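You operate a simulated robot arm through the tools that you are given. There is no shell and no other tool. Be economical: measure what you need, move in short steps, check, and stop when the job is done.

You run a simulated two-armed robot. Do the job below in one go: nothing can be reset, and whatever is moved stays where it is left.

TASK
Drop the short core in the tall blue drawer and stand the small orange reel in the first spare cradle.
Fine: drawer shut again, reel shelf pushed back in; leave the other reels.

It is judged by the outcome, as a careful person would: the job done as asked, and still so three seconds after it is handed in. It fails if anything else is knocked over, pushed out of place, dropped, spilled or broken.

THE ROBOT
Two 7-joint arms with fingered hands on one trunk, on a base that drives. Base frame: it is fixed to the floor where the robot stands at the start and does not move with it; the origin is under the middle of the robot, x ahead of it, y to its left, z up. Lengths are in cm, angles in rad, forces in N, time in s.
The left shoulder is at the start at [2, 12.3, 110], the right one opposite. With the tool pointing down near the work surface each hand reaches from about 10 to 36 cm from the robot's upright axis, wherever it stands, measured 20 degrees to its own side. Places, roughly: first spare cradle [20, -50, 90]; mouth of the tall blue drawer [40, -10, 10]; reel shelf [0, -60, 60]; short core (9x9x6 cm) [30, -20, 80]; tall blue drawer [40, -10, 30]. Payload 2.4 kg a hand.
The TCP of each hand is the grasp point between the finger pads, 1.7 cm short of the fingertips. In the tool frame z runs along the fingers and y along their closing line. Largest opening 8.8 cm; the body of the gripper starts 4.7 cm behind the TCP. The gripper is a hand of 3 fingers: y runs from the thumb to the fingers, the wrist lies at [0, 0, -16.5] in the tool frame, and closing takes about 1.5 s.
Orientation is that of the tool frame in the base frame, as a unit quaternion [x, y, z, w]. With the fingers straight down and closing along the base's y, the tool's x points along the base's -x, its y along +y and its z along -z.

THE INTERFACE
- The arms move only by the tool drive_tool. It takes "left_deltas", "right_deltas" or both (then of equal length, played together; a hand with none holds still); each is text: rows parted by semicolons, each of 7 numbers parted by spaces: the shift along the base's x, y, z in cm, then the turn, a rotation vector about the base's x, y, z in rad, then the gripper command, from -1 (shut) to 1 (fully open), values between in proportion. In form: dx dy dz ax ay az claw; .... A call has 1 to 20 rows; each row shifts and turns the commanded pose from where the row before left it. Rows are played at 5 a second. More than 5 cm and 0.15 rad between two rows, or a gripper value outside its range, and nothing of the call is played. Where a pose cannot be reached the arm comes as near as it can. A force on the tool above 40 N (or 10 N above the force at the start of the call, whichever is more), or a blocked arm, ends the call early, and 0.2 s more pass. The fingers move at their own pace (about 4.5 cm/s each) and stop on an object; they squeeze with about 28 N. The grip force told is the motor's: it shows also when the fingers shut on nothing. Time passes only in rows, and 0.2 s behind the last, so rows that do not move let the fingers close. It gives the time, the measured TCP pose, the force on the tool (base axes), the opening and the grip force at its end, in the units of the frame above (readings bear some noise), with the torque about the TCP (base axes, N m) and any sound that the robot's microphone picked up.
- Cameras (640 x 400 px; columns grow to the right, rows downward): "scene" is now at [3.72, -4.99, 154.76]; the picture's right is [-0.62, -0.78, 0.00], its down [-0.68, 0.54, -0.49] and it looks along [0.38, -0.30, -0.87] (base axes); focal length 214 px, centre (320, 200). "left" rides on the left gripper at [-5.2, 0.4, -6.6] in its tool frame; the picture's right is [-0.09, -1.00, 0.00], its down [0.78, -0.07, -0.62] and it looks along [0.62, -0.05, 0.78] (tool axes); focal length 243 px, centre (320, 200). "right" rides on the right gripper at [5.2, 0.4, -6.6] in its tool frame; the picture's right is [-0.08, 1.00, 0.00], its down [-0.78, -0.07, -0.62] and it looks along [-0.62, -0.05, 0.78] (tool axes); focal length 243 px, centre (320, 200). There is no depth. A picture from a camera that has moved, and an enlarged one, comes with that camera's place and axes in the base frame and with its lens. The place of the scene camera against the robot may be out by one fixed shift of up to 1.8 cm in any direction.
- snapshot(camera): a new picture of that camera. It takes no simulated time.
- slide_trunk(by): slides the trunk up (or, below 0, down) by that many cm; the arms and the scene camera ride with it, the base frame stays. It gives what a move gives, with no picture.
- drive_base(legs): drives the robot by 1 to 6 legs, each [ahead, left, turn to the left] in cm, cm and rad, along the robot's own axes; the way and the turn of a leg run together, so that a leg with both is an arc; at most 150 cm and 3.142 rad a leg. The arms and the cameras ride along, it lands a little off, and it stops where it bumps. It gives what a move gives.
- hand_shape(shape, hand): the hand has 3 fingers and takes this shape, open, in about a second: jaw (thumb against the fingers, like two jaws); tri (thumb and two fingers); tip (a fingertip pinch); poke (one finger out to press); point (the index stretched); flat (the hand flat); cup (the hand cupped); fist (a fist). The gripper value then closes the fingers along that shape, each until it touches; the sizes above hold for jaw. It gives what a move gives, with no picture.
- turn_head(pan, tilt): turns the head with the scene camera to pan (to the left, within 2.094 rad either way) and tilt (down, from -0.506 to 1.204), counted from straight ahead of the robot. It gives what a move gives.
- close_up(camera, box): a new picture of the part [left, top, right, bottom] of that camera's present view, enlarged. It takes no simulated time.
- hand_in(): hands the job in; it is judged then, once.

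Go step by step. Nothing tells you exact positions but the pictures and the camera data: compare them with the known pose of the tool, close in by small moves and look again before you grip or let go. The budget is 120 turns and 88 pictures, counting those below and the enlarged ones. Unless the task says otherwise, let go and move clear before handing in, and close with one line.

The tools are called after "Emit:" as name(argument=value, ...) on one line, values as JSON. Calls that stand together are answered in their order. drive_tool: Moves the arms, as the interface text tells. Its arguments: {"type":"object","properties":{"left_deltas":{"type":"string"},"right_deltas":{"type":"string"}},"required":[]} The other tools are called the same way: slide_trunk (by) slides the trunk up or down; hand_shape (shape, hand) gives the hand a shape; drive_base (legs) drives the base; turn_head (pan, tilt) turns the head that bears the scene camera; snapshot (camera) takes a picture; close_up (camera, box) takes an enlarged picture of a part of a camera's view; hand_in () hands the job in.

At the start:

```text
time_s: 0.0
left_tcp_pos: [27.3, -3.22, 122.76]
left_orientation: [0.0, 1.0, 0.0, 0.0]
left_contact_force: [-0.1, -0.1, 0.7]
left_moment: [0.04, 0.0, 0.01]
left_gripper_width: 8.8
left_finger_force: 0.1
left_shape: jaw
right_tcp_pos: [24.33, -31.66, 127.7]
right_orientation: [0.0, 1.0, -0.001, 0.0]
right_contact_force: [-0.3, 0.3, -0.3]
right_moment: [0.02, 0.0, -0.04]
right_gripper_width: 8.81
right_finger_force: 0.0
right_shape: jaw
trunk travel left (down, up): [-31.3, 51.7]
robot x, y, heading: [0.16, -0.09, -0.003]
head pan, tilt: [-0.672, 1.061]
```

scene: 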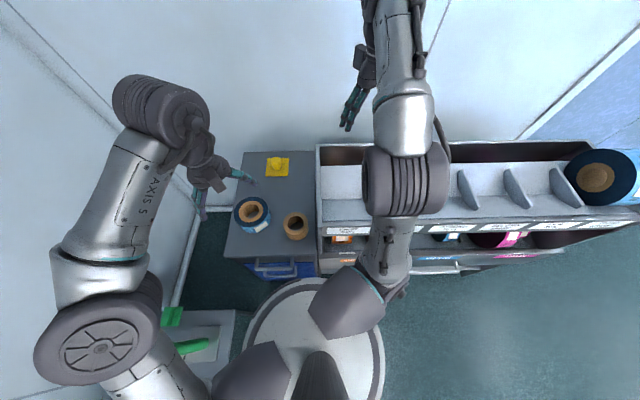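
right: 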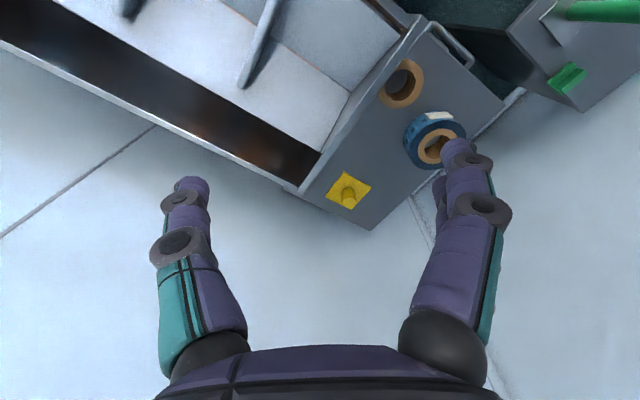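
left: 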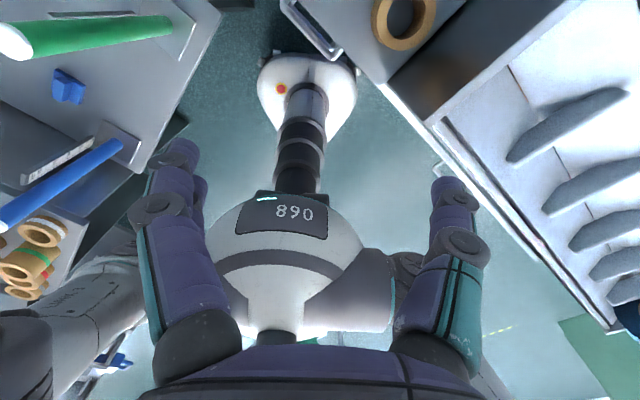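

I see a gray drawer cabinet with two cores on top and, to its right, a rack of cradles with a reel shelf below. I will look closer before moving.

Emit:
close_up(camera="scene", box=[200, 130, 420, 290])

Emit:
close_up(camera="scene", box=[400, 130, 640, 290])

Emit:
turn_head(pan=-1.2, tilt=0.8)

Emit:
snapshot(camera="scene")

```text
2.50 times, centred on (310, 210) of scene
camera zoom: at [3.72, -4.99, 154.76], right [-0.62, -0.78, 0.0], down [-0.68, 0.54, -0.49], along [0.38, -0.3, -0.87], focal length 536 px, centre (345, 175)
```

zoom: 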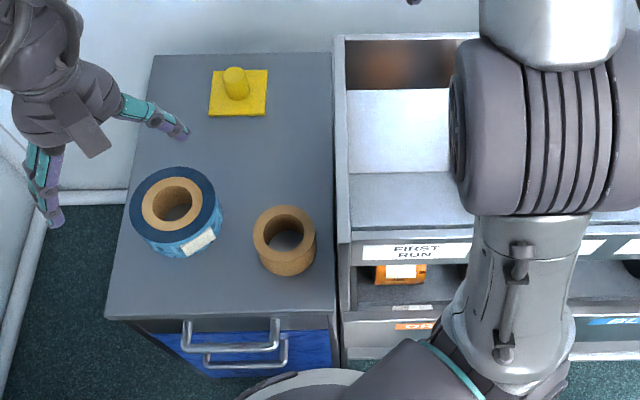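

```text
2.50 times, centred on (520, 210) of scene
camera zoom: at [3.72, -4.99, 154.76], right [-0.62, -0.78, 0.0], down [-0.68, 0.54, -0.49], along [0.38, -0.3, -0.87], focal length 536 px, centre (-180, 175)
```

zoom: 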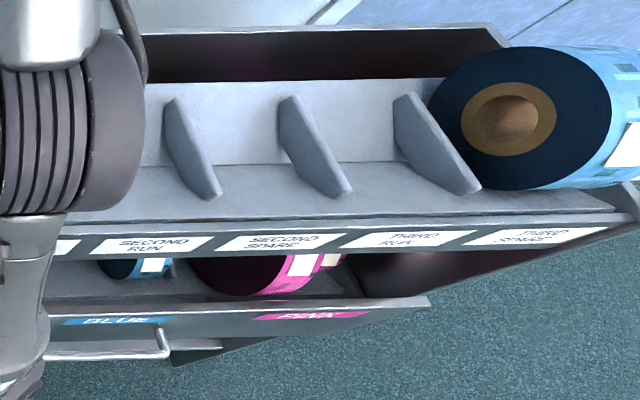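

```text
time_s: 0.9
left_tcp_pos: [27.42, -3.26, 122.78]
left_orientation: [-0.001, 1.0, 0.0, 0.0]
left_contact_force: [0.1, 0.1, 0.6]
left_moment: [0.02, 0.0, 0.02]
left_gripper_width: 8.8
left_finger_force: 0.1
left_shape: jaw
right_tcp_pos: [24.4, -31.65, 127.75]
right_orientation: [0.001, 1.0, 0.001, 0.0]
right_contact_force: [0.8, -1.7, 0.2]
right_moment: [-0.02, 0.0, -0.02]
right_gripper_width: 8.8
right_finger_force: 0.1
right_shape: jaw
trunk travel left (down, up): [-31.3, 51.7]
robot x, y, heading: [-0.09, 0.19, -0.001]
head pan, tilt: [-1.201, 0.799]
```

```text
82 pictures are left
camera scene: at [1.5, -8.42, 156.69], right [-0.93, -0.36, 0.0], down [-0.26, 0.67, -0.7], along [0.25, -0.65, -0.72], focal length 214 px, centre (320, 200)
```

scene: 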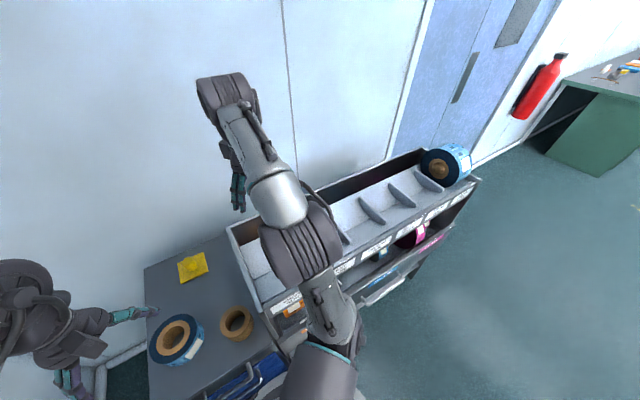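

The short core looks to be the plain brown one on the cabinet; the rack's row of cradles carries labels, with a reel shelf beneath. I'll check the free floor around before turning to face the furniture squarely.

Emit:
turn_head(pan=1.9, tilt=0.7)

Emit:
snapshot(camera="scene")

Emit:
turn_head(pan=0.5, tilt=0.9)

Emit:
snapshot(camera="scene")

Emit:
turn_head(pan=-2.05, tilt=0.7)

Emit:
snapshot(camera="scene")

```text
time_s: 3.6
left_tcp_pos: [27.33, -3.22, 122.72]
left_orientation: [0.0, 1.0, 0.001, 0.0]
left_contact_force: [-0.5, 0.1, 0.0]
left_moment: [0.0, 0.04, -0.01]
left_gripper_width: 8.8
left_finger_force: 0.0
left_shape: jaw
right_tcp_pos: [24.28, -31.54, 127.64]
right_orientation: [0.0, 1.0, 0.0, 0.0]
right_contact_force: [0.8, -0.1, -0.1]
right_moment: [0.02, -0.01, 0.02]
right_gripper_width: 8.79
right_finger_force: 0.1
right_shape: jaw
trunk travel left (down, up): [-31.3, 51.7]
robot x, y, heading: [0.23, 0.34, -0.005]
head pan, tilt: [1.901, 0.7]
```

```text
81 pictures are left
camera scene: at [-4.17, 7.13, 157.52], right [0.95, 0.32, 0.0], down [0.21, -0.61, -0.77], along [-0.25, 0.72, -0.64], focal length 214 px, centre (320, 200)
```

scene: 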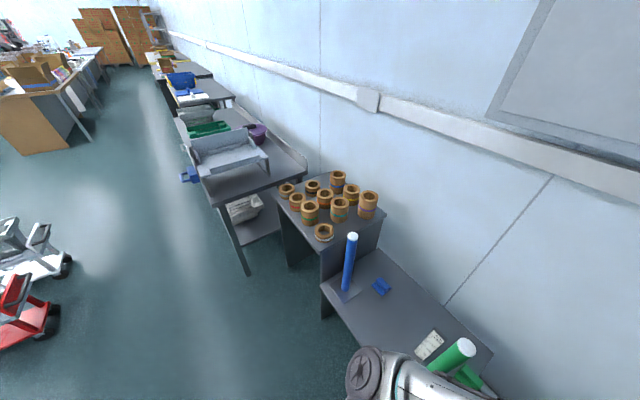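

```text
time_s: 5.2
left_tcp_pos: [27.24, -3.17, 122.78]
left_orientation: [0.0, 1.0, 0.001, 0.0]
left_contact_force: [0.3, 0.8, 0.9]
left_moment: [0.04, 0.01, -0.02]
left_gripper_width: 8.78
left_finger_force: 0.1
left_shape: jaw
right_tcp_pos: [24.21, -31.52, 127.72]
right_orientation: [0.0, 1.0, 0.0, 0.001]
right_contact_force: [0.1, 0.1, 0.7]
right_moment: [0.03, 0.0, 0.02]
right_gripper_width: 8.77
right_finger_force: 0.1
right_shape: jaw
trunk travel left (down, up): [-31.3, 51.7]
robot x, y, heading: [-0.0, 0.2, -0.003]
head pan, tilt: [0.499, 0.901]
```

```text
80 pictures are left
camera scene: at [5.21, 2.72, 155.9], right [0.48, -0.88, 0.0], down [-0.69, -0.38, -0.62], along [0.55, 0.3, -0.78], focal length 214 px, centre (320, 200)
```

scene: 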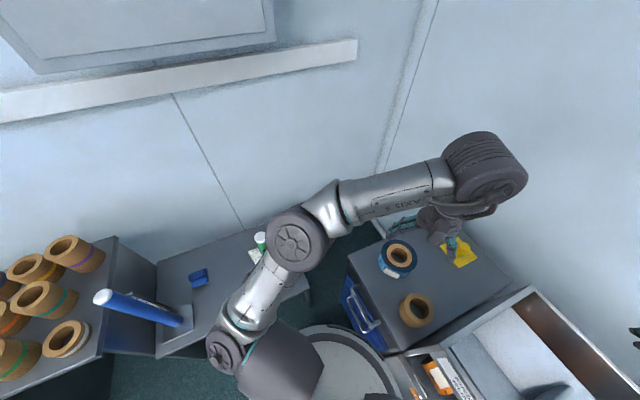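

```text
time_s: 7.5
left_tcp_pos: [27.37, -3.14, 122.77]
left_orientation: [0.0, 1.0, 0.0, 0.0]
left_contact_force: [-0.5, -0.5, 0.8]
left_moment: [-0.01, -0.02, -0.01]
left_gripper_width: 8.8
left_finger_force: 0.0
left_shape: jaw
right_tcp_pos: [24.2, -31.72, 127.68]
right_orientation: [0.0, 1.0, -0.001, 0.0]
right_contact_force: [-0.1, -0.5, 0.6]
right_moment: [-0.01, 0.02, 0.01]
right_gripper_width: 8.78
right_finger_force: 0.2
right_shape: jaw
trunk travel left (down, up): [-31.3, 51.7]
robot x, y, heading: [0.1, 0.02, -0.003]
head pan, tilt: [-2.051, 0.7]
```

```text
79 pictures are left
camera scene: at [-5.34, -8.44, 157.52], right [-0.89, 0.46, 0.0], down [0.3, 0.57, -0.76], along [-0.35, -0.68, -0.64], focal length 214 px, centre (320, 200)
```

scene: 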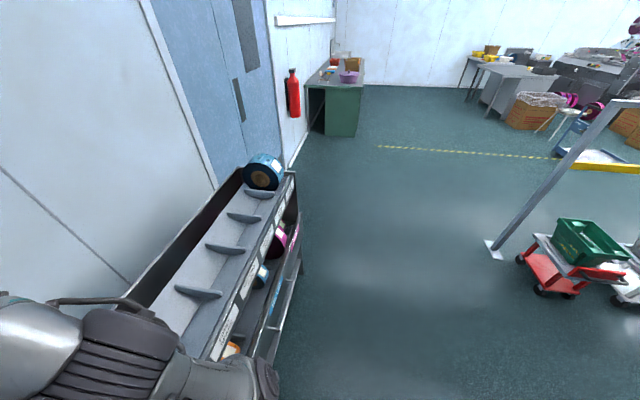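

Free floor lies behind the robot. I'll back off and turn to face the cabinets squarely, then look at drawers and shelf from the front.

Emit:
drive_base(legs=[[-60, 0, 0], [0, 0, -0.67]])

Emit:
turn_head(pan=0.0, tilt=0.8)

Emit:
snapshot(camera="scene")

```text
time_s: 12.6
left_tcp_pos: [-40.31, -19.56, 122.74]
left_orientation: [0.325, 0.946, 0.0, -0.001]
left_contact_force: [1.1, 0.8, -0.2]
left_moment: [0.02, -0.01, 0.01]
left_gripper_width: 8.79
left_finger_force: 0.1
left_shape: jaw
right_tcp_pos: [-60.4, -40.04, 127.56]
right_orientation: [0.323, 0.946, 0.0, 0.0]
right_contact_force: [0.1, -0.6, 0.4]
right_moment: [-0.02, -0.04, -0.03]
right_gripper_width: 8.81
right_finger_force: 0.1
right_shape: jaw
trunk travel left (down, up): [-31.3, 51.7]
robot x, y, heading: [-60.16, -0.32, -0.664]
head pan, tilt: [-2.051, 0.7]
```

```text
time_s: 14.6
left_tcp_pos: [-40.5, -19.45, 122.77]
left_orientation: [0.324, 0.946, -0.001, -0.001]
left_contact_force: [-0.3, 0.0, -0.1]
left_moment: [0.02, -0.02, 0.04]
left_gripper_width: 8.77
left_finger_force: 0.0
left_shape: jaw
right_tcp_pos: [-60.35, -40.01, 127.65]
right_orientation: [0.325, 0.946, 0.0, 0.0]
right_contact_force: [-0.6, -0.2, 0.7]
right_moment: [-0.01, 0.05, -0.03]
right_gripper_width: 8.8
right_finger_force: 0.2
right_shape: jaw
trunk travel left (down, up): [-31.3, 51.7]
robot x, y, heading: [-60.56, -0.11, -0.658]
head pan, tilt: [0.0, 0.799]
```

```text
78 pictures are left
camera scene: at [-54.74, -4.78, 156.69], right [-0.61, -0.79, 0.0], down [-0.57, 0.44, -0.7], along [0.55, -0.43, -0.72], focal length 214 px, centre (320, 200)
```

scene: 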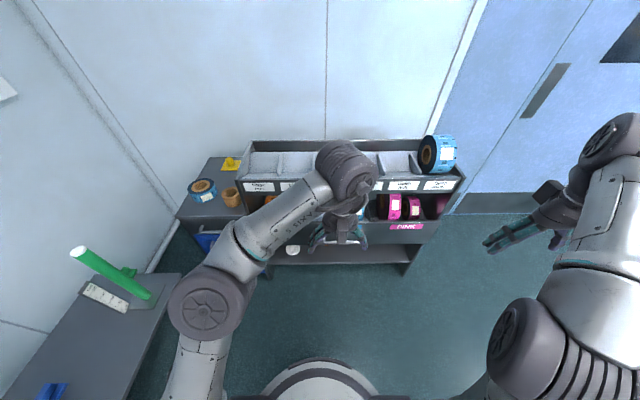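

The left arm hides the drawers. I'll swing the left hand out to the left and look again.

Emit:
drive_tool(left_deltas="2.4 3.2 0 0 0 0 1; 2.4 3.2 0 0 0 0 1; 2.4 3.2 0 0 0 0 1; 2.4 3.2 0 0 0 0 1; 2.4 3.2 0 0 0 0 1; 2.4 3.2 0 0 0 0 1; 2.4 3.2 0 0 0 0 1")

Emit:
snapshot(camera="scene")

Emit:
close_up(camera="scene", box=[170, 130, 490, 290])

```text
time_s: 16.2
left_tcp_pos: [-23.7, 2.75, 122.72]
left_orientation: [0.325, 0.946, 0.0, 0.0]
left_contact_force: [0.7, -1.0, 0.6]
left_moment: [0.05, 0.0, 0.0]
left_gripper_width: 8.79
left_finger_force: 0.0
left_shape: jaw
right_tcp_pos: [-60.41, -39.94, 127.75]
right_orientation: [0.324, 0.946, 0.0, 0.0]
right_contact_force: [-0.4, -0.3, 0.1]
right_moment: [0.0, -0.01, 0.0]
right_gripper_width: 8.79
right_finger_force: 0.0
right_shape: jaw
trunk travel left (down, up): [-31.3, 51.7]
robot x, y, heading: [-60.37, 0.08, -0.659]
head pan, tilt: [0.0, 0.799]
```

```text
77 pictures are left
camera scene: at [-54.72, -4.73, 156.69], right [-0.61, -0.79, 0.0], down [-0.57, 0.44, -0.7], along [0.55, -0.43, -0.72], focal length 214 px, centre (320, 200)
```

scene: 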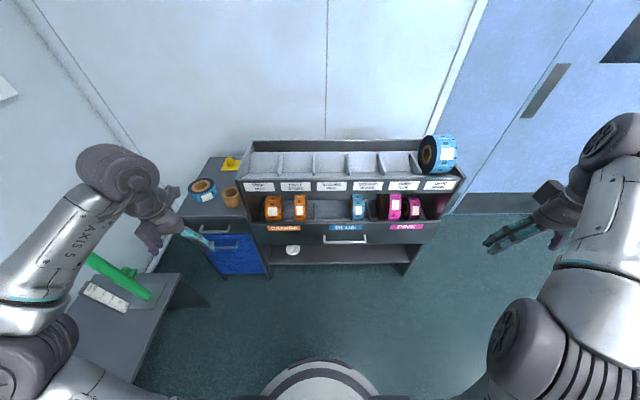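

```text
2.00 times, centred on (330, 210) of scene
camera zoom: at [-54.72, -4.73, 156.69], right [-0.61, -0.79, 0.0], down [-0.57, 0.44, -0.7], along [0.55, -0.43, -0.72], focal length 429 px, centre (300, 180)
```

zoom: 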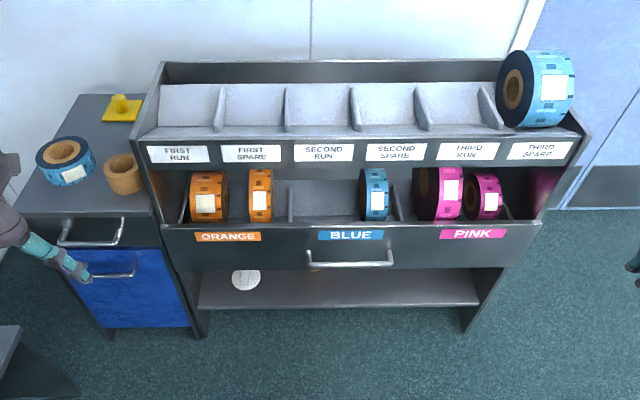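

Now it's clear: grey upper drawer over a tall blue drawer on the left, and the reel shelf (orange, blue, pink) under the labelled cradles; "first spare" is the second cradle. I'll zoom into the orange reels and the drawer handles.

Emit:
close_up(camera="scene", box=[235, 170, 355, 245])

Emit:
close_up(camera="scene", box=[170, 150, 290, 290])

```text
5.33 times, centred on (295, 208) of scene
camera zoom: at [-54.72, -4.73, 156.69], right [-0.61, -0.79, 0.0], down [-0.57, 0.44, -0.7], along [0.55, -0.43, -0.72], focal length 1144 px, centre (453, 160)
```

zoom: 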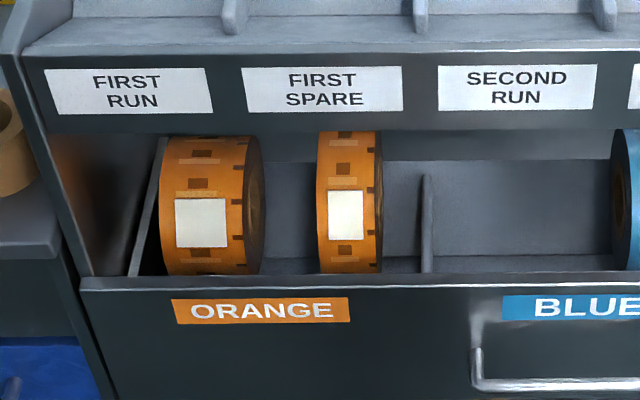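

```text
2.86 times, centred on (230, 220) of scene
camera zoom: at [-54.72, -4.73, 156.69], right [-0.61, -0.79, 0.0], down [-0.57, 0.44, -0.7], along [0.55, -0.43, -0.72], focal length 613 px, centre (577, 143)
```

zoom: 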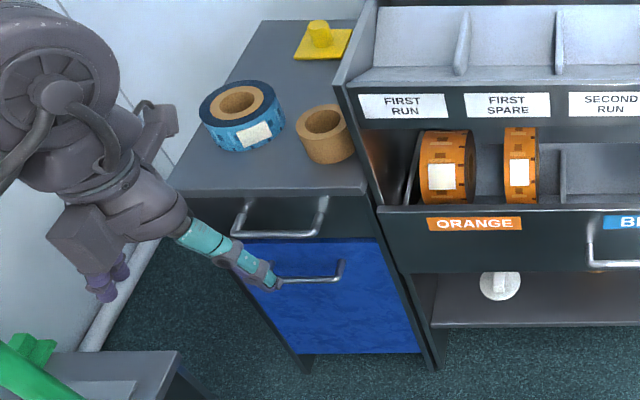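

Core top sits near [33.7, -17.3, 81], and the blue drawer's handle is about z 52. I'll take the core first with the right hand, so I return to the start spot with the original heading.

Emit:
drive_base(legs=[[0, 0, 0.657], [60, 0, 0]])

Emit:
turn_head(pan=-0.5, tilt=1.0)

Emit:
snapshot(camera="scene")

Emit:
snapshot(camera="right")

```text
time_s: 21.3
left_tcp_pos: [26.01, 24.07, 122.85]
left_orientation: [0.0, 1.0, 0.0, -0.001]
left_contact_force: [-1.0, 0.7, 0.1]
left_moment: [-0.04, -0.02, 0.0]
left_gripper_width: 8.78
left_finger_force: 0.2
left_shape: jaw
right_tcp_pos: [23.36, -31.96, 127.7]
right_orientation: [0.0, 1.0, 0.0, 0.0]
right_contact_force: [0.1, -0.6, 0.0]
right_moment: [-0.01, 0.03, 0.0]
right_gripper_width: 8.8
right_finger_force: 0.1
right_shape: jaw
trunk travel left (down, up): [-31.3, 51.7]
robot x, y, heading: [-0.85, -0.39, -0.006]
head pan, tilt: [0.0, 0.799]
```

```text
time_s: 22.2
left_tcp_pos: [25.96, 24.1, 122.76]
left_orientation: [0.0, 1.0, 0.0, 0.0]
left_contact_force: [0.1, -0.6, -0.4]
left_moment: [0.0, 0.03, -0.01]
left_gripper_width: 8.78
left_finger_force: 0.2
left_shape: jaw
right_tcp_pos: [23.29, -31.91, 127.72]
right_orientation: [0.0, 1.0, 0.0, 0.0]
right_contact_force: [-0.8, 0.0, 0.0]
right_moment: [0.02, -0.02, 0.0]
right_gripper_width: 8.79
right_finger_force: 0.0
right_shape: jaw
trunk travel left (down, up): [-31.3, 51.7]
robot x, y, heading: [-0.68, -0.54, -0.003]
head pan, tilt: [-0.499, 1.0]
```

```text
73 pictures are left
camera scene: at [3.78, -4.6, 155.18], right [-0.48, -0.88, 0.0], down [-0.74, 0.4, -0.54], along [0.47, -0.26, -0.84], focal length 214 px, centre (320, 200)
```

scene: 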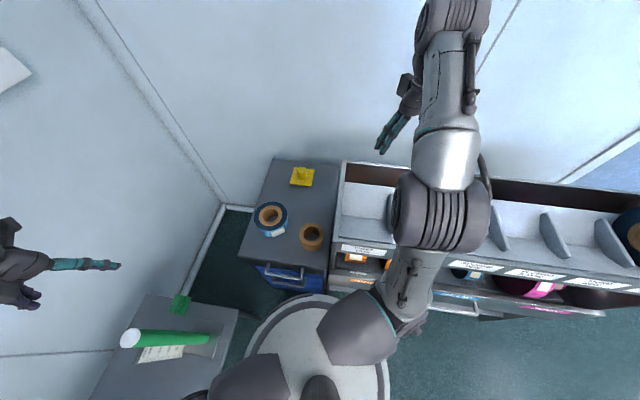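

```text
72 pictures are left
camera right: at [18.04, -31.56, 134.12], right [0.08, 1.0, 0.0], down [0.78, -0.07, 0.62], along [0.62, -0.05, -0.78], focal length 243 px, centre (320, 200)
```

right: 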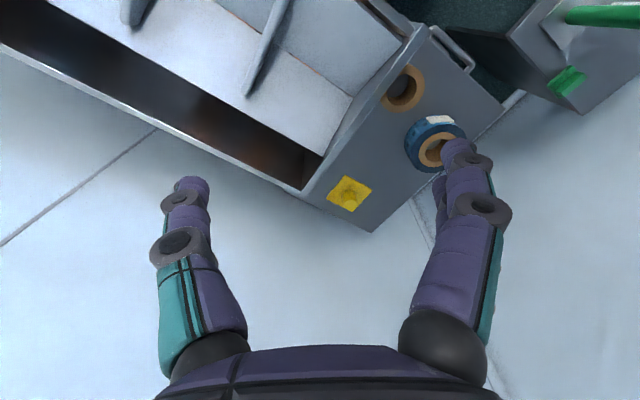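

The wrist camera puts the core near [33, -15], the scene camera about 2 cm to the right. I'll bring the right hand over it and look down.

Emit:
drive_tool(right_deltas="1 3.4 0 0 0 0 1; 1 3.4 0 0 0 0 1; 1 3.4 0 0 0 0 1; 1 3.4 0 0 0 0 1; 1 3.4 0 0 0 0 1; 0 0 -4 0 0 0 1; 0 0 -4 0 0 0 1; 0 0 -4 0 0 0 1; 0 0 -4 0 0 0 1; 0 0 -4 0 0 0 1")

Emit:
snapshot(camera="right")

```text
time_s: 24.4
left_tcp_pos: [25.97, 24.22, 122.81]
left_orientation: [0.0, 1.0, 0.0, -0.001]
left_contact_force: [0.1, -1.1, -1.1]
left_moment: [-0.01, 0.01, -0.01]
left_gripper_width: 8.79
left_finger_force: 0.1
left_shape: jaw
right_tcp_pos: [28.32, -14.9, 107.41]
right_orientation: [0.0, 1.0, 0.0, 0.0]
right_contact_force: [0.2, 0.5, 0.8]
right_moment: [0.0, -0.01, 0.02]
right_gripper_width: 8.81
right_finger_force: 0.0
right_shape: jaw
trunk travel left (down, up): [-31.3, 51.7]
robot x, y, heading: [-0.77, -0.7, -0.003]
head pan, tilt: [-0.499, 1.0]
```

```text
71 pictures are left
camera right: at [23.0, -14.48, 113.99], right [0.08, 1.0, 0.0], down [0.78, -0.07, 0.62], along [0.62, -0.05, -0.78], focal length 243 px, centre (320, 200)
```

right: 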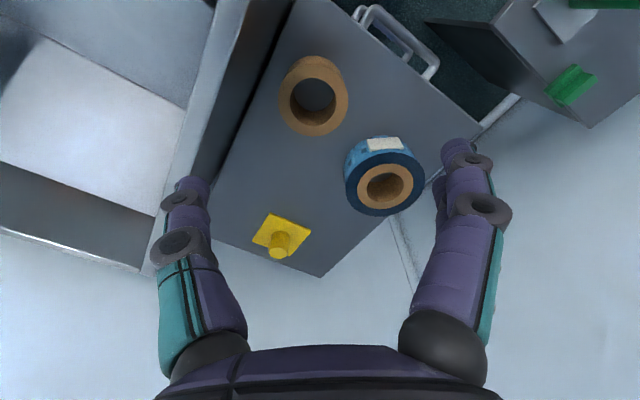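

The core is about at [32.3, -16, top 82] with a 5.4 cm hole. I'll straddle its left (+y) wall with the thumb in the hole; first I come down just above it and check.

Emit:
drive_tool(right_deltas="1 0.6 -3.5 0 0 0 0.5; 1 0.6 -3.5 0 0 0 0.5; 1 0.6 -3.5 0 0 0 0.5; 1 0.6 -3.5 0 0 0 0.5; 0 0 -3.5 0 0 0 0.5; 0 0 0 0 0 0 0.5")

Emit:
snapshot(camera="right")

Emit:
close_up(camera="scene", box=[230, 150, 390, 300])

```text
time_s: 25.9
left_tcp_pos: [25.95, 24.25, 122.75]
left_orientation: [0.0, 1.0, 0.0, 0.0]
left_contact_force: [0.3, -0.1, -0.1]
left_moment: [0.02, 0.0, -0.02]
left_gripper_width: 8.78
left_finger_force: 0.1
left_shape: jaw
right_tcp_pos: [32.57, -12.56, 90.25]
right_orientation: [0.0, 1.0, 0.0, -0.001]
right_contact_force: [1.3, -0.1, 0.1]
right_moment: [0.02, 0.03, 0.01]
right_gripper_width: 6.61
right_finger_force: 0.1
right_shape: jaw
trunk travel left (down, up): [-31.3, 51.7]
robot x, y, heading: [-0.95, -0.48, 0.001]
head pan, tilt: [-0.499, 1.0]
```

```text
70 pictures are left
camera right: at [27.19, -12.08, 96.7], right [0.08, 1.0, 0.0], down [0.78, -0.07, 0.62], along [0.62, -0.05, -0.78], focal length 243 px, centre (320, 200)
```

right: 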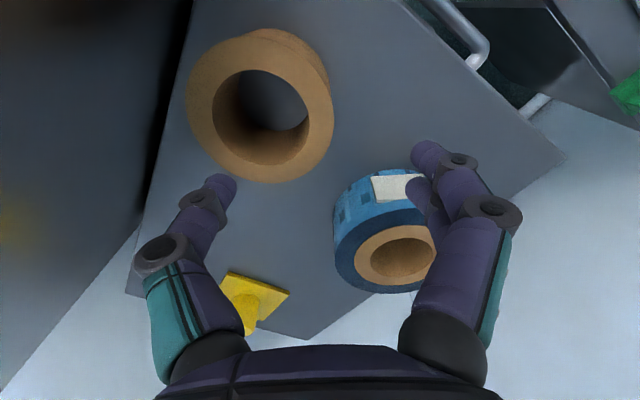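

```text
2.67 times, centred on (310, 225) of scene
camera zoom: at [3.78, -4.6, 155.18], right [-0.48, -0.88, 0.0], down [-0.74, 0.4, -0.54], along [0.47, -0.26, -0.84], focal length 572 px, centre (347, 133)
```

zoom: 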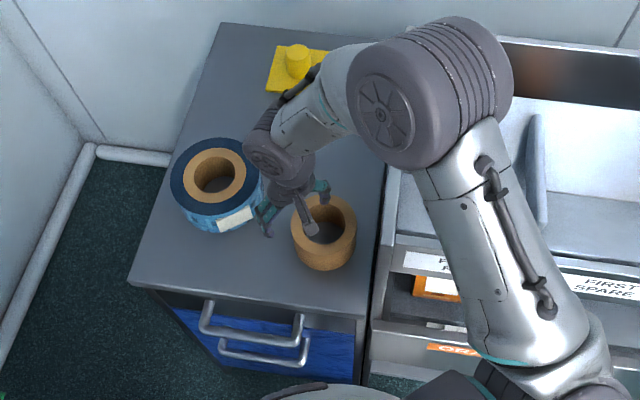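

The core's centre computes to [31.8, -16.1] with its top at 81.7, so its left wall is under the TCP after a 0.8 cm shift. I'll descend straddling the wall, then close.

Emit:
drive_tool(right_deltas="-0.8 0 -2 0 0 0 0.5; 0 0 -2 0 0 0 0.5; 0 0 -2 0 0 0 0.5; 0 0 -1.5 0 0 0 0.5; 0 0 -1.5 0 0 0 0.5; 0 0 -1.2 0 0 0 0.5")

Emit:
snapshot(camera="right")

```text
time_s: 27.2
left_tcp_pos: [26.04, 24.15, 122.74]
left_orientation: [0.0, 1.0, 0.0, 0.0]
left_contact_force: [0.6, -0.4, -0.4]
left_moment: [0.02, 0.02, 0.0]
left_gripper_width: 8.77
left_finger_force: 0.0
left_shape: jaw
right_tcp_pos: [31.59, -12.53, 80.07]
right_orientation: [0.0, 1.0, -0.001, 0.0]
right_contact_force: [-0.6, 0.3, 0.9]
right_moment: [0.01, 0.01, -0.02]
right_gripper_width: 6.6
right_finger_force: 0.0
right_shape: jaw
trunk travel left (down, up): [-31.3, 51.7]
robot x, y, heading: [-0.9, -0.5, 0.0]
head pan, tilt: [-0.499, 1.0]
```

```text
68 pictures are left
camera right: at [26.29, -12.15, 86.49], right [0.08, 1.0, 0.0], down [0.78, -0.07, 0.62], along [0.62, -0.05, -0.78], focal length 243 px, centre (320, 200)
```

right: 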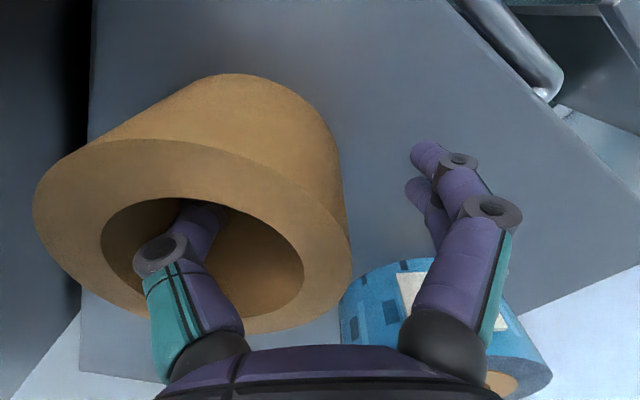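

The thumb is in the hole and the fingers are outside. Closing now, then lifting slightly.

Emit:
drive_tool(right_deltas="0 0 0 0 0 0 -1; 0 0 0 0 0 0 -1; 0 0 0 0 0 0 -1; 0 0 0 0 0 0 -1; 0 0 0 0 0 0 -1; 0 0 0 0 0 0 -1; 0 0 0 0 0 0 -1; 0 0 0 0 0 0 -1; 0 0 1 0 0 0 -1; 0 0 1.5 0 0 0 -1; 0 0 1.5 0 0 0 -1")

Emit:
snapshot(camera="right")

```text
time_s: 29.6
left_tcp_pos: [25.89, 24.19, 122.75]
left_orientation: [0.0, 1.0, 0.0, 0.0]
left_contact_force: [-1.2, -1.0, 0.5]
left_moment: [0.03, 0.02, 0.02]
left_gripper_width: 8.79
left_finger_force: 0.1
left_shape: jaw
right_tcp_pos: [31.57, -12.56, 84.04]
right_orientation: [0.0, 1.0, 0.0, 0.0]
right_contact_force: [0.1, -0.3, -1.6]
right_moment: [0.08, 0.0, -0.03]
right_gripper_width: 1.02
right_finger_force: 28.3
right_shape: jaw
trunk travel left (down, up): [-31.3, 51.7]
robot x, y, heading: [-1.12, -0.87, -0.001]
head pan, tilt: [-0.499, 1.0]
```

```text
67 pictures are left
camera right: at [26.32, -12.09, 90.43], right [0.08, 1.0, 0.0], down [0.78, -0.07, 0.62], along [0.62, -0.05, -0.78], focal length 243 px, centre (320, 200)
```

right: 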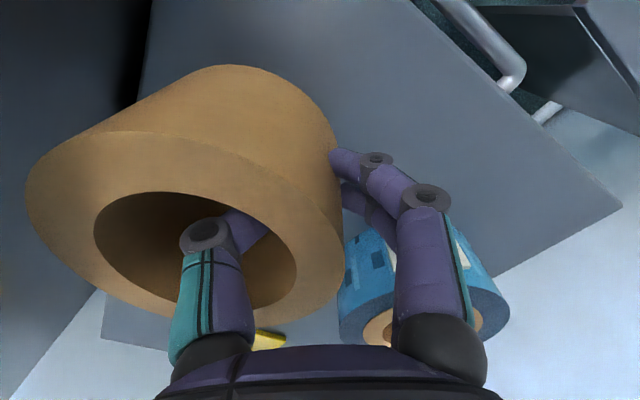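

The core is held. I'll lift it clear, back off, and turn square to the cabinet so the left hand can work the blue drawer.

Emit:
drive_tool(right_deltas="0 0 4 0 0 0 -1; 0 0 4 0 0 0 -1; 0 0 4 0 0 0 -1; 0 0 4 0 0 0 -1; 0 0 4 0 0 0 -1; 0 0 3 0 0 0 -1")

Emit:
drive_base(legs=[[-24, 0, 0], [0, 0, -0.64], [-6, 11, 0]])

Emit:
turn_head(pan=0.3, tilt=1.0)

Emit:
snapshot(camera="scene")

Emit:
snapshot(camera="left")

```text
time_s: 31.1
left_tcp_pos: [25.97, 24.11, 122.72]
left_orientation: [0.0, 1.0, -0.001, -0.001]
left_contact_force: [0.6, -0.2, 0.0]
left_moment: [0.02, 0.01, 0.02]
left_gripper_width: 8.77
left_finger_force: 0.1
left_shape: jaw
right_tcp_pos: [31.38, -12.65, 107.02]
right_orientation: [-0.001, 1.0, 0.0, 0.0]
right_contact_force: [-1.0, 0.3, -1.7]
right_moment: [0.05, -0.01, -0.02]
right_gripper_width: 1.04
right_finger_force: 28.2
right_shape: jaw
trunk travel left (down, up): [-31.3, 51.7]
robot x, y, heading: [-0.96, -0.38, -0.002]
head pan, tilt: [-0.499, 1.0]
```

```text
time_s: 35.5
left_tcp_pos: [12.27, 15.69, 122.75]
left_orientation: [0.315, 0.949, 0.0, 0.0]
left_contact_force: [0.1, -0.6, 0.3]
left_moment: [0.0, 0.0, -0.01]
left_gripper_width: 8.77
left_finger_force: 0.0
left_shape: jaw
right_tcp_pos: [-5.45, -17.29, 107.01]
right_orientation: [0.315, 0.949, -0.001, 0.001]
right_contact_force: [0.0, -0.2, -0.8]
right_moment: [0.09, -0.02, -0.02]
right_gripper_width: 1.01
right_finger_force: 27.6
right_shape: jaw
trunk travel left (down, up): [-31.3, 51.7]
robot x, y, heading: [-23.96, 12.11, -0.641]
head pan, tilt: [-0.499, 1.0]
```

```text
time_s: 36.6
left_tcp_pos: [12.17, 15.36, 122.77]
left_orientation: [0.314, 0.949, 0.0, 0.0]
left_contact_force: [0.3, 0.0, -0.5]
left_moment: [0.0, -0.01, -0.01]
left_gripper_width: 8.8
left_finger_force: 0.1
left_shape: jaw
right_tcp_pos: [-5.32, -17.31, 106.89]
right_orientation: [0.315, 0.949, 0.0, 0.0]
right_contact_force: [-0.2, 0.1, -1.6]
right_moment: [0.05, -0.02, 0.0]
right_gripper_width: 0.99
right_finger_force: 27.8
right_shape: jaw
trunk travel left (down, up): [-31.3, 51.7]
robot x, y, heading: [-24.09, 11.65, -0.643]
head pan, tilt: [0.3, 1.0]
```

```text
66 pictures are left
camera scene: at [-18.5, 9.79, 155.18], right [-0.33, -0.94, 0.0], down [-0.79, 0.28, -0.54], along [0.51, -0.18, -0.84], focal length 214 px, centre (320, 200)
```

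scene: 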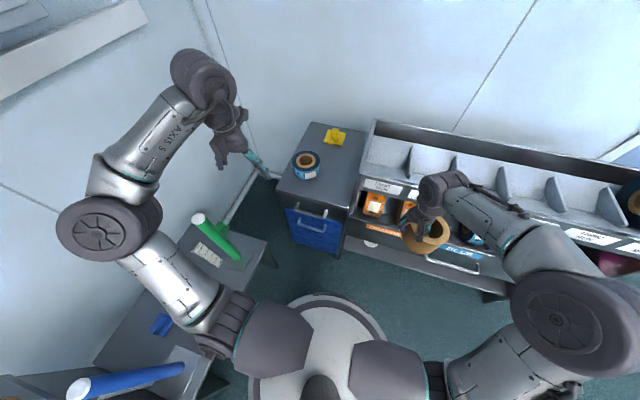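

```text
65 pictures are left
camera left: at [16.66, 12.71, 129.27], right [-0.53, -0.85, 0.0], down [-0.67, 0.41, 0.62], along [-0.53, 0.33, -0.78], focal length 243 px, centre (320, 200)
```

left: 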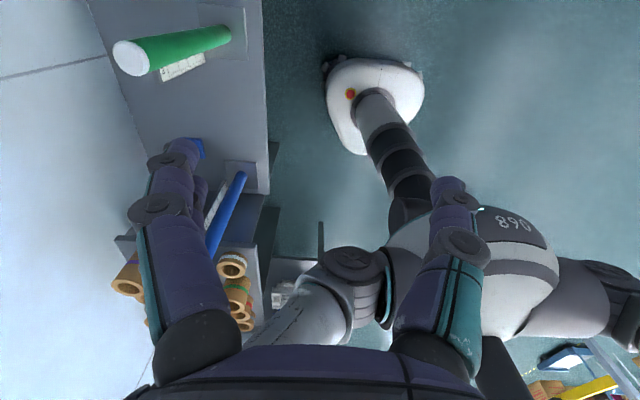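

The left hand must point forward at the blue handle (about F-front, z≈52). I'll rotate the left hand to point ahead with a vertical closing line, high above the table, and then lower the trunk.

Emit:
drive_tool(left_deltas="0.5 -0.4 0 -0.0854 -0.1145 0 1; 0.5 -0.4 0 -0.0854 -0.1145 0 1; 0.5 -0.4 0 -0.0854 -0.1145 0 1; 0.5 -0.4 0 -0.0854 -0.1145 0 1; 0.5 -0.4 0 -0.0854 -0.1145 0 1; 0.5 -0.4 0 -0.0854 -0.1145 0 1; 0.5 -0.4 0 -0.0854 -0.1145 0 1; 0.5 -0.4 0 -0.0854 -0.1145 0 1; 0.5 -0.4 0 -0.0854 -0.1145 0 1; 0.5 -0.4 0 -0.0854 -0.1145 0 1; 0.5 -0.4 0 -0.0854 -0.1145 0 1")

Emit:
drive_tool(left_deltas="0 0 0 -0.1145 0.0854 0 1; 0 0 0 -0.1145 0.0854 0 1; 0 0 0 -0.1145 0.0854 0 1; 0 0 0 -0.1145 0.0854 0 1; 0 0 0 -0.1145 0.0854 0 1; 0 0 0 -0.1145 0.0854 0 1; 0 0 0 -0.1145 0.0854 0 1; 0 0 0 -0.1145 0.0854 0 1; 0 0 0 -0.1145 0.0854 0 1; 0 0 0 -0.1145 0.0854 0 1; 0 0 0 -0.1145 0.0854 0 1")

Emit:
snapshot(camera="scene")

Emit:
snapshot(camera="left")

```text
time_s: 39.0
left_tcp_pos: [17.81, 11.07, 122.7]
left_orientation: [0.222, 0.671, -0.223, 0.672]
left_contact_force: [-0.4, -0.3, -0.2]
left_moment: [-0.02, -0.05, 0.0]
left_gripper_width: 8.79
left_finger_force: 0.0
left_shape: jaw
right_tcp_pos: [-5.34, -17.43, 106.79]
right_orientation: [0.315, 0.949, 0.0, 0.0]
right_contact_force: [-0.9, 0.3, -0.9]
right_moment: [0.08, -0.03, -0.03]
right_gripper_width: 1.03
right_finger_force: 27.9
right_shape: jaw
trunk travel left (down, up): [-31.3, 51.7]
robot x, y, heading: [-24.07, 11.87, -0.64]
head pan, tilt: [0.3, 1.0]
```

```text
time_s: 41.4
left_tcp_pos: [17.68, 11.09, 122.73]
left_orientation: [0.318, -0.631, 0.633, -0.315]
left_contact_force: [-0.9, 0.7, 0.2]
left_moment: [-0.01, 0.0, -0.02]
left_gripper_width: 8.81
left_finger_force: 0.0
left_shape: jaw
right_tcp_pos: [-5.36, -17.22, 106.87]
right_orientation: [0.315, 0.949, -0.001, 0.001]
right_contact_force: [0.5, 0.2, -1.7]
right_moment: [0.03, 0.0, 0.0]
right_gripper_width: 1.04
right_finger_force: 28.0
right_shape: jaw
trunk travel left (down, up): [-31.3, 51.7]
robot x, y, heading: [-23.97, 11.59, -0.641]
head pan, tilt: [0.3, 1.0]
```

```text
64 pictures are left
camera scene: at [-18.5, 9.8, 155.18], right [-0.33, -0.94, 0.0], down [-0.79, 0.28, -0.54], along [0.51, -0.18, -0.84], focal length 214 px, centre (320, 200)
```

scene: 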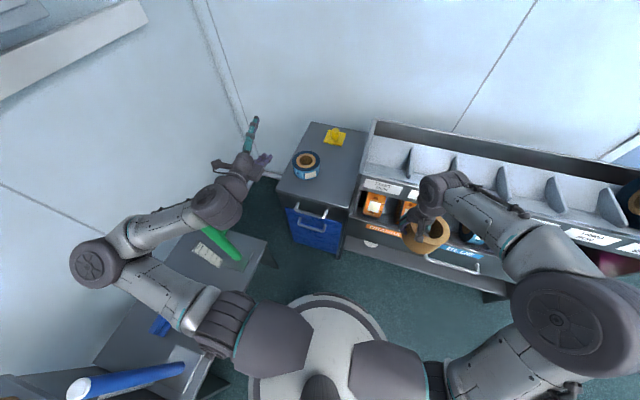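

```text
63 pictures are left
camera left: at [15.52, 19.18, 122.2], right [0.05, 0.07, 1.0], down [-0.96, -0.26, 0.07], along [0.26, -0.96, 0.05], focal length 243 px, centre (320, 200)
```

left: 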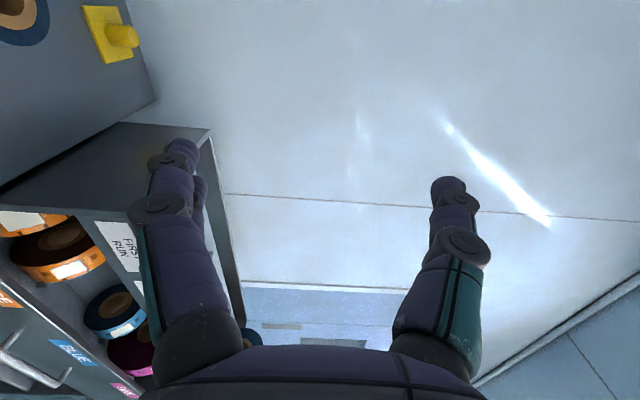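

The left hand takes the pose well, but its elbow spreads over the low table when the arm is folded. I'll back off and work with the arm outstretched, letting the base do the pull.

Emit:
drive_base(legs=[[-14, 0, 0]])

Emit:
slide_trunk(by=-12)

Emit:
drive_tool(left_deltas="2.4 -1.8 0 0 0 0 1; 2.4 -1.8 0 0 0 0 1; 2.4 -1.8 0 0 0 0 1; 2.4 -1.8 0 0 0 0 1; 0 0 -4.5 0 0 0 1; 0 0 -4.5 0 0 0 1; 0 0 -4.5 0 0 0 1; 0 0 -4.5 0 0 0 1")

Emit:
snapshot(camera="scene")

```text
time_s: 42.7
left_tcp_pos: [6.61, 19.41, 122.91]
left_orientation: [0.317, -0.632, 0.633, -0.316]
left_contact_force: [0.5, -0.6, 0.8]
left_moment: [0.0, 0.01, 0.0]
left_gripper_width: 8.79
left_finger_force: 0.0
left_shape: jaw
right_tcp_pos: [-16.7, -9.08, 107.02]
right_orientation: [0.315, 0.949, 0.0, 0.0]
right_contact_force: [-0.7, -0.4, -1.8]
right_moment: [0.07, -0.05, 0.03]
right_gripper_width: 1.0
right_finger_force: 28.0
right_shape: jaw
trunk travel left (down, up): [-31.3, 51.7]
robot x, y, heading: [-35.17, 20.25, -0.645]
head pan, tilt: [0.3, 1.0]
```

```text
time_s: 44.2
left_tcp_pos: [6.58, 19.3, 110.77]
left_orientation: [-0.318, 0.632, -0.632, 0.316]
left_contact_force: [-0.5, 1.1, 0.2]
left_moment: [0.0, -0.01, 0.05]
left_gripper_width: 8.79
left_finger_force: 0.0
left_shape: jaw
right_tcp_pos: [-16.69, -9.11, 94.84]
right_orientation: [0.316, 0.949, 0.0, 0.0]
right_contact_force: [1.3, -0.8, -2.0]
right_moment: [0.05, -0.03, 0.01]
right_gripper_width: 1.01
right_finger_force: 28.1
right_shape: jaw
trunk travel left (down, up): [-19.3, 63.7]
robot x, y, heading: [-35.13, 19.8, -0.641]
head pan, tilt: [0.3, 1.0]
```

```text
time_s: 46.0
left_tcp_pos: [16.0, 12.22, 93.0]
left_orientation: [0.317, -0.632, 0.633, -0.315]
left_contact_force: [0.1, 0.5, 0.3]
left_moment: [-0.04, 0.03, -0.03]
left_gripper_width: 8.77
left_finger_force: 0.0
left_shape: jaw
right_tcp_pos: [-16.67, -9.02, 94.8]
right_orientation: [0.316, 0.949, 0.0, 0.0]
right_contact_force: [-0.3, 0.7, -1.1]
right_moment: [0.05, -0.02, 0.01]
right_gripper_width: 1.06
right_finger_force: 28.5
right_shape: jaw
trunk travel left (down, up): [-19.3, 63.7]
robot x, y, heading: [-35.47, 20.23, -0.64]
head pan, tilt: [0.3, 1.0]
```

```text
62 pictures are left
camera scene: at [-29.6, 18.09, 143.18], right [-0.34, -0.94, 0.0], down [-0.79, 0.28, -0.54], along [0.51, -0.18, -0.84], focal length 214 px, centre (320, 200)
```

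scene: 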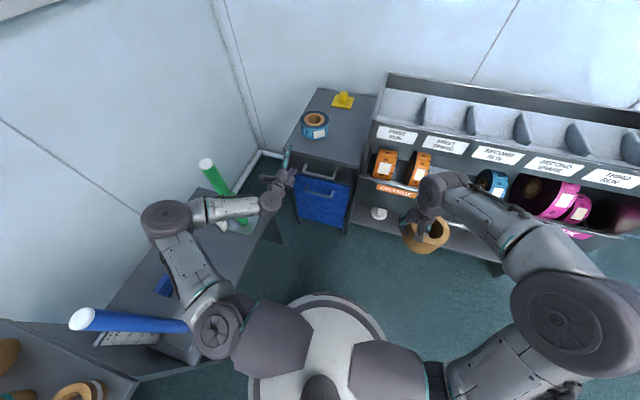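

The arm is stretching as planned; the tall blue roll stands near the upper arm, so I lower in stages and check.

Emit:
drive_tool(left_deltas="0.5 -1.2 -4 0 0 0 1; 0.5 -1.2 -4 0 0 0 1; 0 0 -4 0 0 0 1; 0 0 -4 0 0 0 1; 0 0 -4 0 0 0 1")

Emit:
snapshot(camera="scene")

Emit:
snapshot(camera="left")

```text
time_s: 47.2
left_tcp_pos: [16.97, 9.59, 72.55]
left_orientation: [0.317, -0.632, 0.633, -0.315]
left_contact_force: [-0.4, -0.3, -0.3]
left_moment: [-0.01, -0.01, 0.01]
left_gripper_width: 8.8
left_finger_force: 0.0
left_shape: jaw
right_tcp_pos: [-16.64, -9.04, 94.76]
right_orientation: [0.316, 0.949, 0.0, 0.0]
right_contact_force: [-0.6, -0.4, -1.8]
right_moment: [0.06, 0.0, 0.02]
right_gripper_width: 1.04
right_finger_force: 28.3
right_shape: jaw
trunk travel left (down, up): [-19.3, 63.7]
robot x, y, heading: [-35.29, 20.13, -0.646]
head pan, tilt: [0.3, 1.0]
```

```text
61 pictures are left
camera scene: at [-29.61, 18.07, 143.18], right [-0.34, -0.94, 0.0], down [-0.79, 0.28, -0.54], along [0.51, -0.18, -0.84], focal length 214 px, centre (320, 200)
```

scene: 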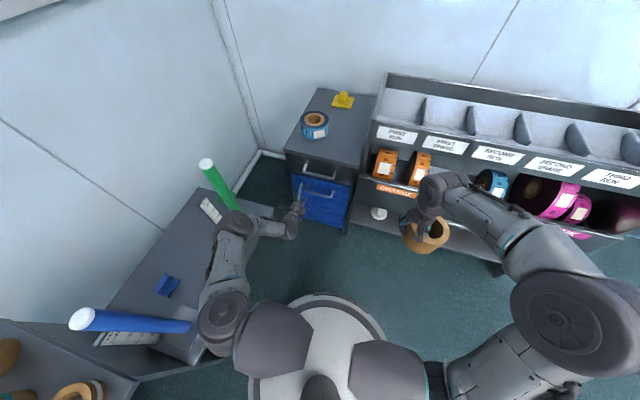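

```text
60 pictures are left
camera left: at [14.86, 17.77, 72.0], right [0.05, 0.07, 1.0], down [-0.97, -0.25, 0.07], along [0.26, -0.97, 0.05], focal length 243 px, centre (320, 200)
```

left: 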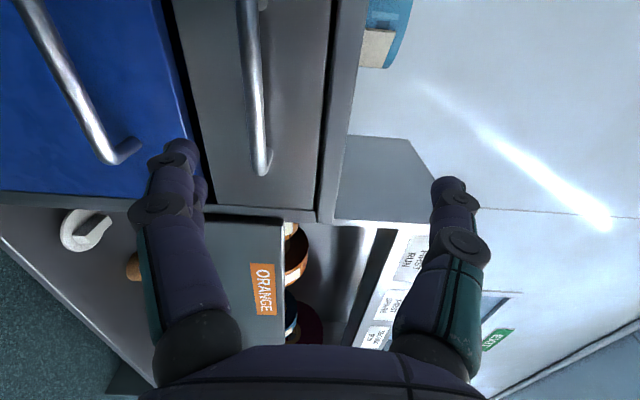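

The blue handle bar is at z≈52, spanning l≈9–25; green and blue rolls stand upright but clear of the elbow. I lower to handle height and look again.

Emit:
drive_tool(left_deltas="0 0 -4 0 0 0 1; 0 0 -4 0 0 0 1; 0 0 -4 0 0 0 1; 0 0 -4 0 0 0 1; 0 0 -4.2 0 0 0 1")

Emit:
snapshot(camera="left")

Emit:
snapshot(camera="scene")

```text
time_s: 48.4
left_tcp_pos: [13.85, 9.57, 60.75]
left_orientation: [0.317, -0.632, 0.632, -0.316]
left_contact_force: [0.8, 0.4, 0.7]
left_moment: [-0.04, 0.02, 0.01]
left_gripper_width: 8.78
left_finger_force: 0.0
left_shape: jaw
left hand out of reach, approached as far as the arm can: row 3, 4, 5
right_tcp_pos: [-16.59, -9.06, 94.89]
right_orientation: [0.316, 0.949, -0.001, 0.0]
right_contact_force: [0.5, 0.0, -1.0]
right_moment: [0.06, -0.03, 0.0]
right_gripper_width: 1.03
right_finger_force: 28.2
right_shape: jaw
trunk travel left (down, up): [-19.3, 63.7]
robot x, y, heading: [-35.33, 20.53, -0.644]
head pan, tilt: [0.3, 1.0]
```

```text
59 pictures are left
camera left: at [11.7, 17.61, 60.28], right [0.05, 0.07, 1.0], down [-0.97, -0.25, 0.07], along [0.26, -0.97, 0.05], focal length 243 px, centre (320, 200)
```

left: 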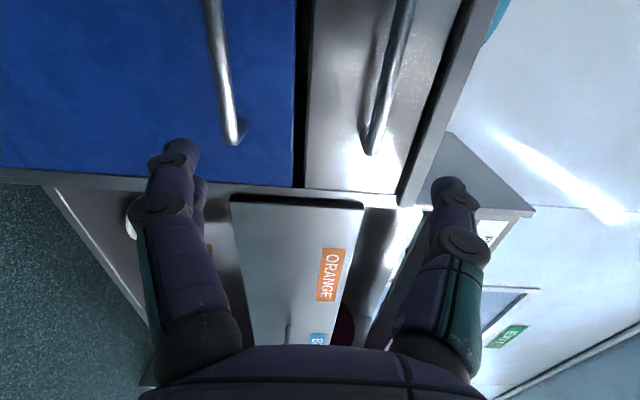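

```text
58 pictures are left
camera scene: at [-29.62, 18.08, 143.18], right [-0.34, -0.94, 0.0], down [-0.79, 0.28, -0.54], along [0.51, -0.18, -0.84], focal length 214 px, centre (320, 200)
```

scene: 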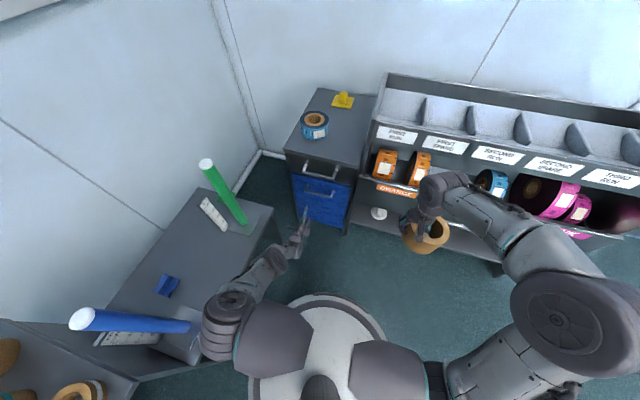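

Triangulation gives the bar at front distance f=24.0, z=51.6. The arm is fully stretched, so I lower the trunk further to get height and slack.

Emit:
slide_trunk(by=-15)

Emit:
drive_tool(left_deltas="0 0 1 0 0 0 1; 0 0 1 0 0 0 1")

```text
time_s: 50.1
left_tcp_pos: [13.88, 9.57, 45.75]
left_orientation: [0.316, -0.632, 0.632, -0.317]
left_contact_force: [0.4, -0.4, 0.5]
left_moment: [-0.01, 0.02, 0.0]
left_gripper_width: 8.82
left_finger_force: 0.1
left_shape: jaw
right_tcp_pos: [-16.58, -9.03, 79.83]
right_orientation: [0.316, 0.949, 0.0, -0.001]
right_contact_force: [1.2, -0.4, -1.4]
right_moment: [0.03, -0.02, -0.02]
right_gripper_width: 1.03
right_finger_force: 28.3
right_shape: jaw
trunk travel left (down, up): [-4.3, 78.7]
robot x, y, heading: [-35.46, 20.11, -0.645]
head pan, tilt: [0.3, 1.0]
```

```text
time_s: 50.8
left_tcp_pos: [13.92, 9.57, 47.8]
left_orientation: [-0.317, 0.632, -0.632, 0.317]
left_contact_force: [0.1, 0.1, -0.3]
left_moment: [-0.01, 0.0, -0.01]
left_gripper_width: 8.77
left_finger_force: 0.1
left_shape: jaw
right_tcp_pos: [-16.73, -9.19, 79.83]
right_orientation: [0.316, 0.949, 0.001, 0.0]
right_contact_force: [1.0, 0.1, -2.3]
right_moment: [0.06, -0.01, 0.0]
right_gripper_width: 1.03
right_finger_force: 27.8
right_shape: jaw
trunk travel left (down, up): [-4.3, 78.7]
robot x, y, heading: [-35.0, 19.93, -0.645]
head pan, tilt: [0.3, 1.0]
```

Commands restart from the actual pose, good. Raise to bar height, then drive forward 16 cm to bring the open fingers near the bar.

Emit:
drive_tool(left_deltas="0 0 1.9 0 0 0 1; 0 0 1.9 0 0 0 1")

Emit:
drive_base(legs=[[14, 0, 0]])

Emit:
snapshot(camera="left")

```text
time_s: 51.4
left_tcp_pos: [14.05, 9.45, 51.8]
left_orientation: [0.317, -0.632, 0.633, -0.317]
left_contact_force: [0.0, 0.1, 0.5]
left_moment: [-0.01, -0.03, -0.01]
left_gripper_width: 8.8
left_finger_force: 0.1
left_shape: jaw
right_tcp_pos: [-16.67, -9.16, 79.9]
right_orientation: [0.315, 0.949, 0.0, 0.0]
right_contact_force: [0.0, -0.3, -1.2]
right_moment: [0.06, -0.03, 0.02]
right_gripper_width: 1.01
right_finger_force: 27.9
right_shape: jaw
trunk travel left (down, up): [-4.3, 78.7]
robot x, y, heading: [-35.15, 20.35, -0.647]
head pan, tilt: [0.3, 1.0]
```

```text
time_s: 52.7
left_tcp_pos: [25.35, 1.02, 51.76]
left_orientation: [0.317, -0.632, 0.633, -0.317]
left_contact_force: [-1.0, 1.0, -0.6]
left_moment: [0.0, 0.0, 0.02]
left_gripper_width: 8.78
left_finger_force: 0.1
left_shape: jaw
right_tcp_pos: [-5.34, -17.52, 79.77]
right_orientation: [0.314, 0.949, 0.0, 0.0]
right_contact_force: [0.7, 0.2, -1.1]
right_moment: [0.07, -0.01, 0.01]
right_gripper_width: 1.03
right_finger_force: 28.4
right_shape: jaw
trunk travel left (down, up): [-4.3, 78.7]
robot x, y, heading: [-24.12, 11.52, -0.643]
head pan, tilt: [0.3, 1.0]
```

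```text
57 pictures are left
camera left: at [23.13, 9.21, 51.16], right [0.05, 0.07, 1.0], down [-0.96, -0.25, 0.07], along [0.26, -0.96, 0.05], focal length 243 px, centre (320, 200)
```

left: 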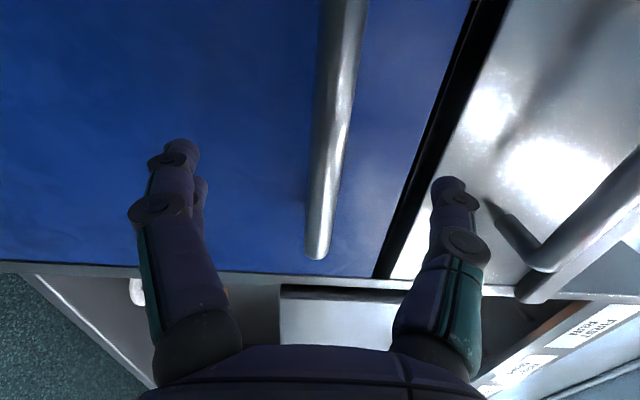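

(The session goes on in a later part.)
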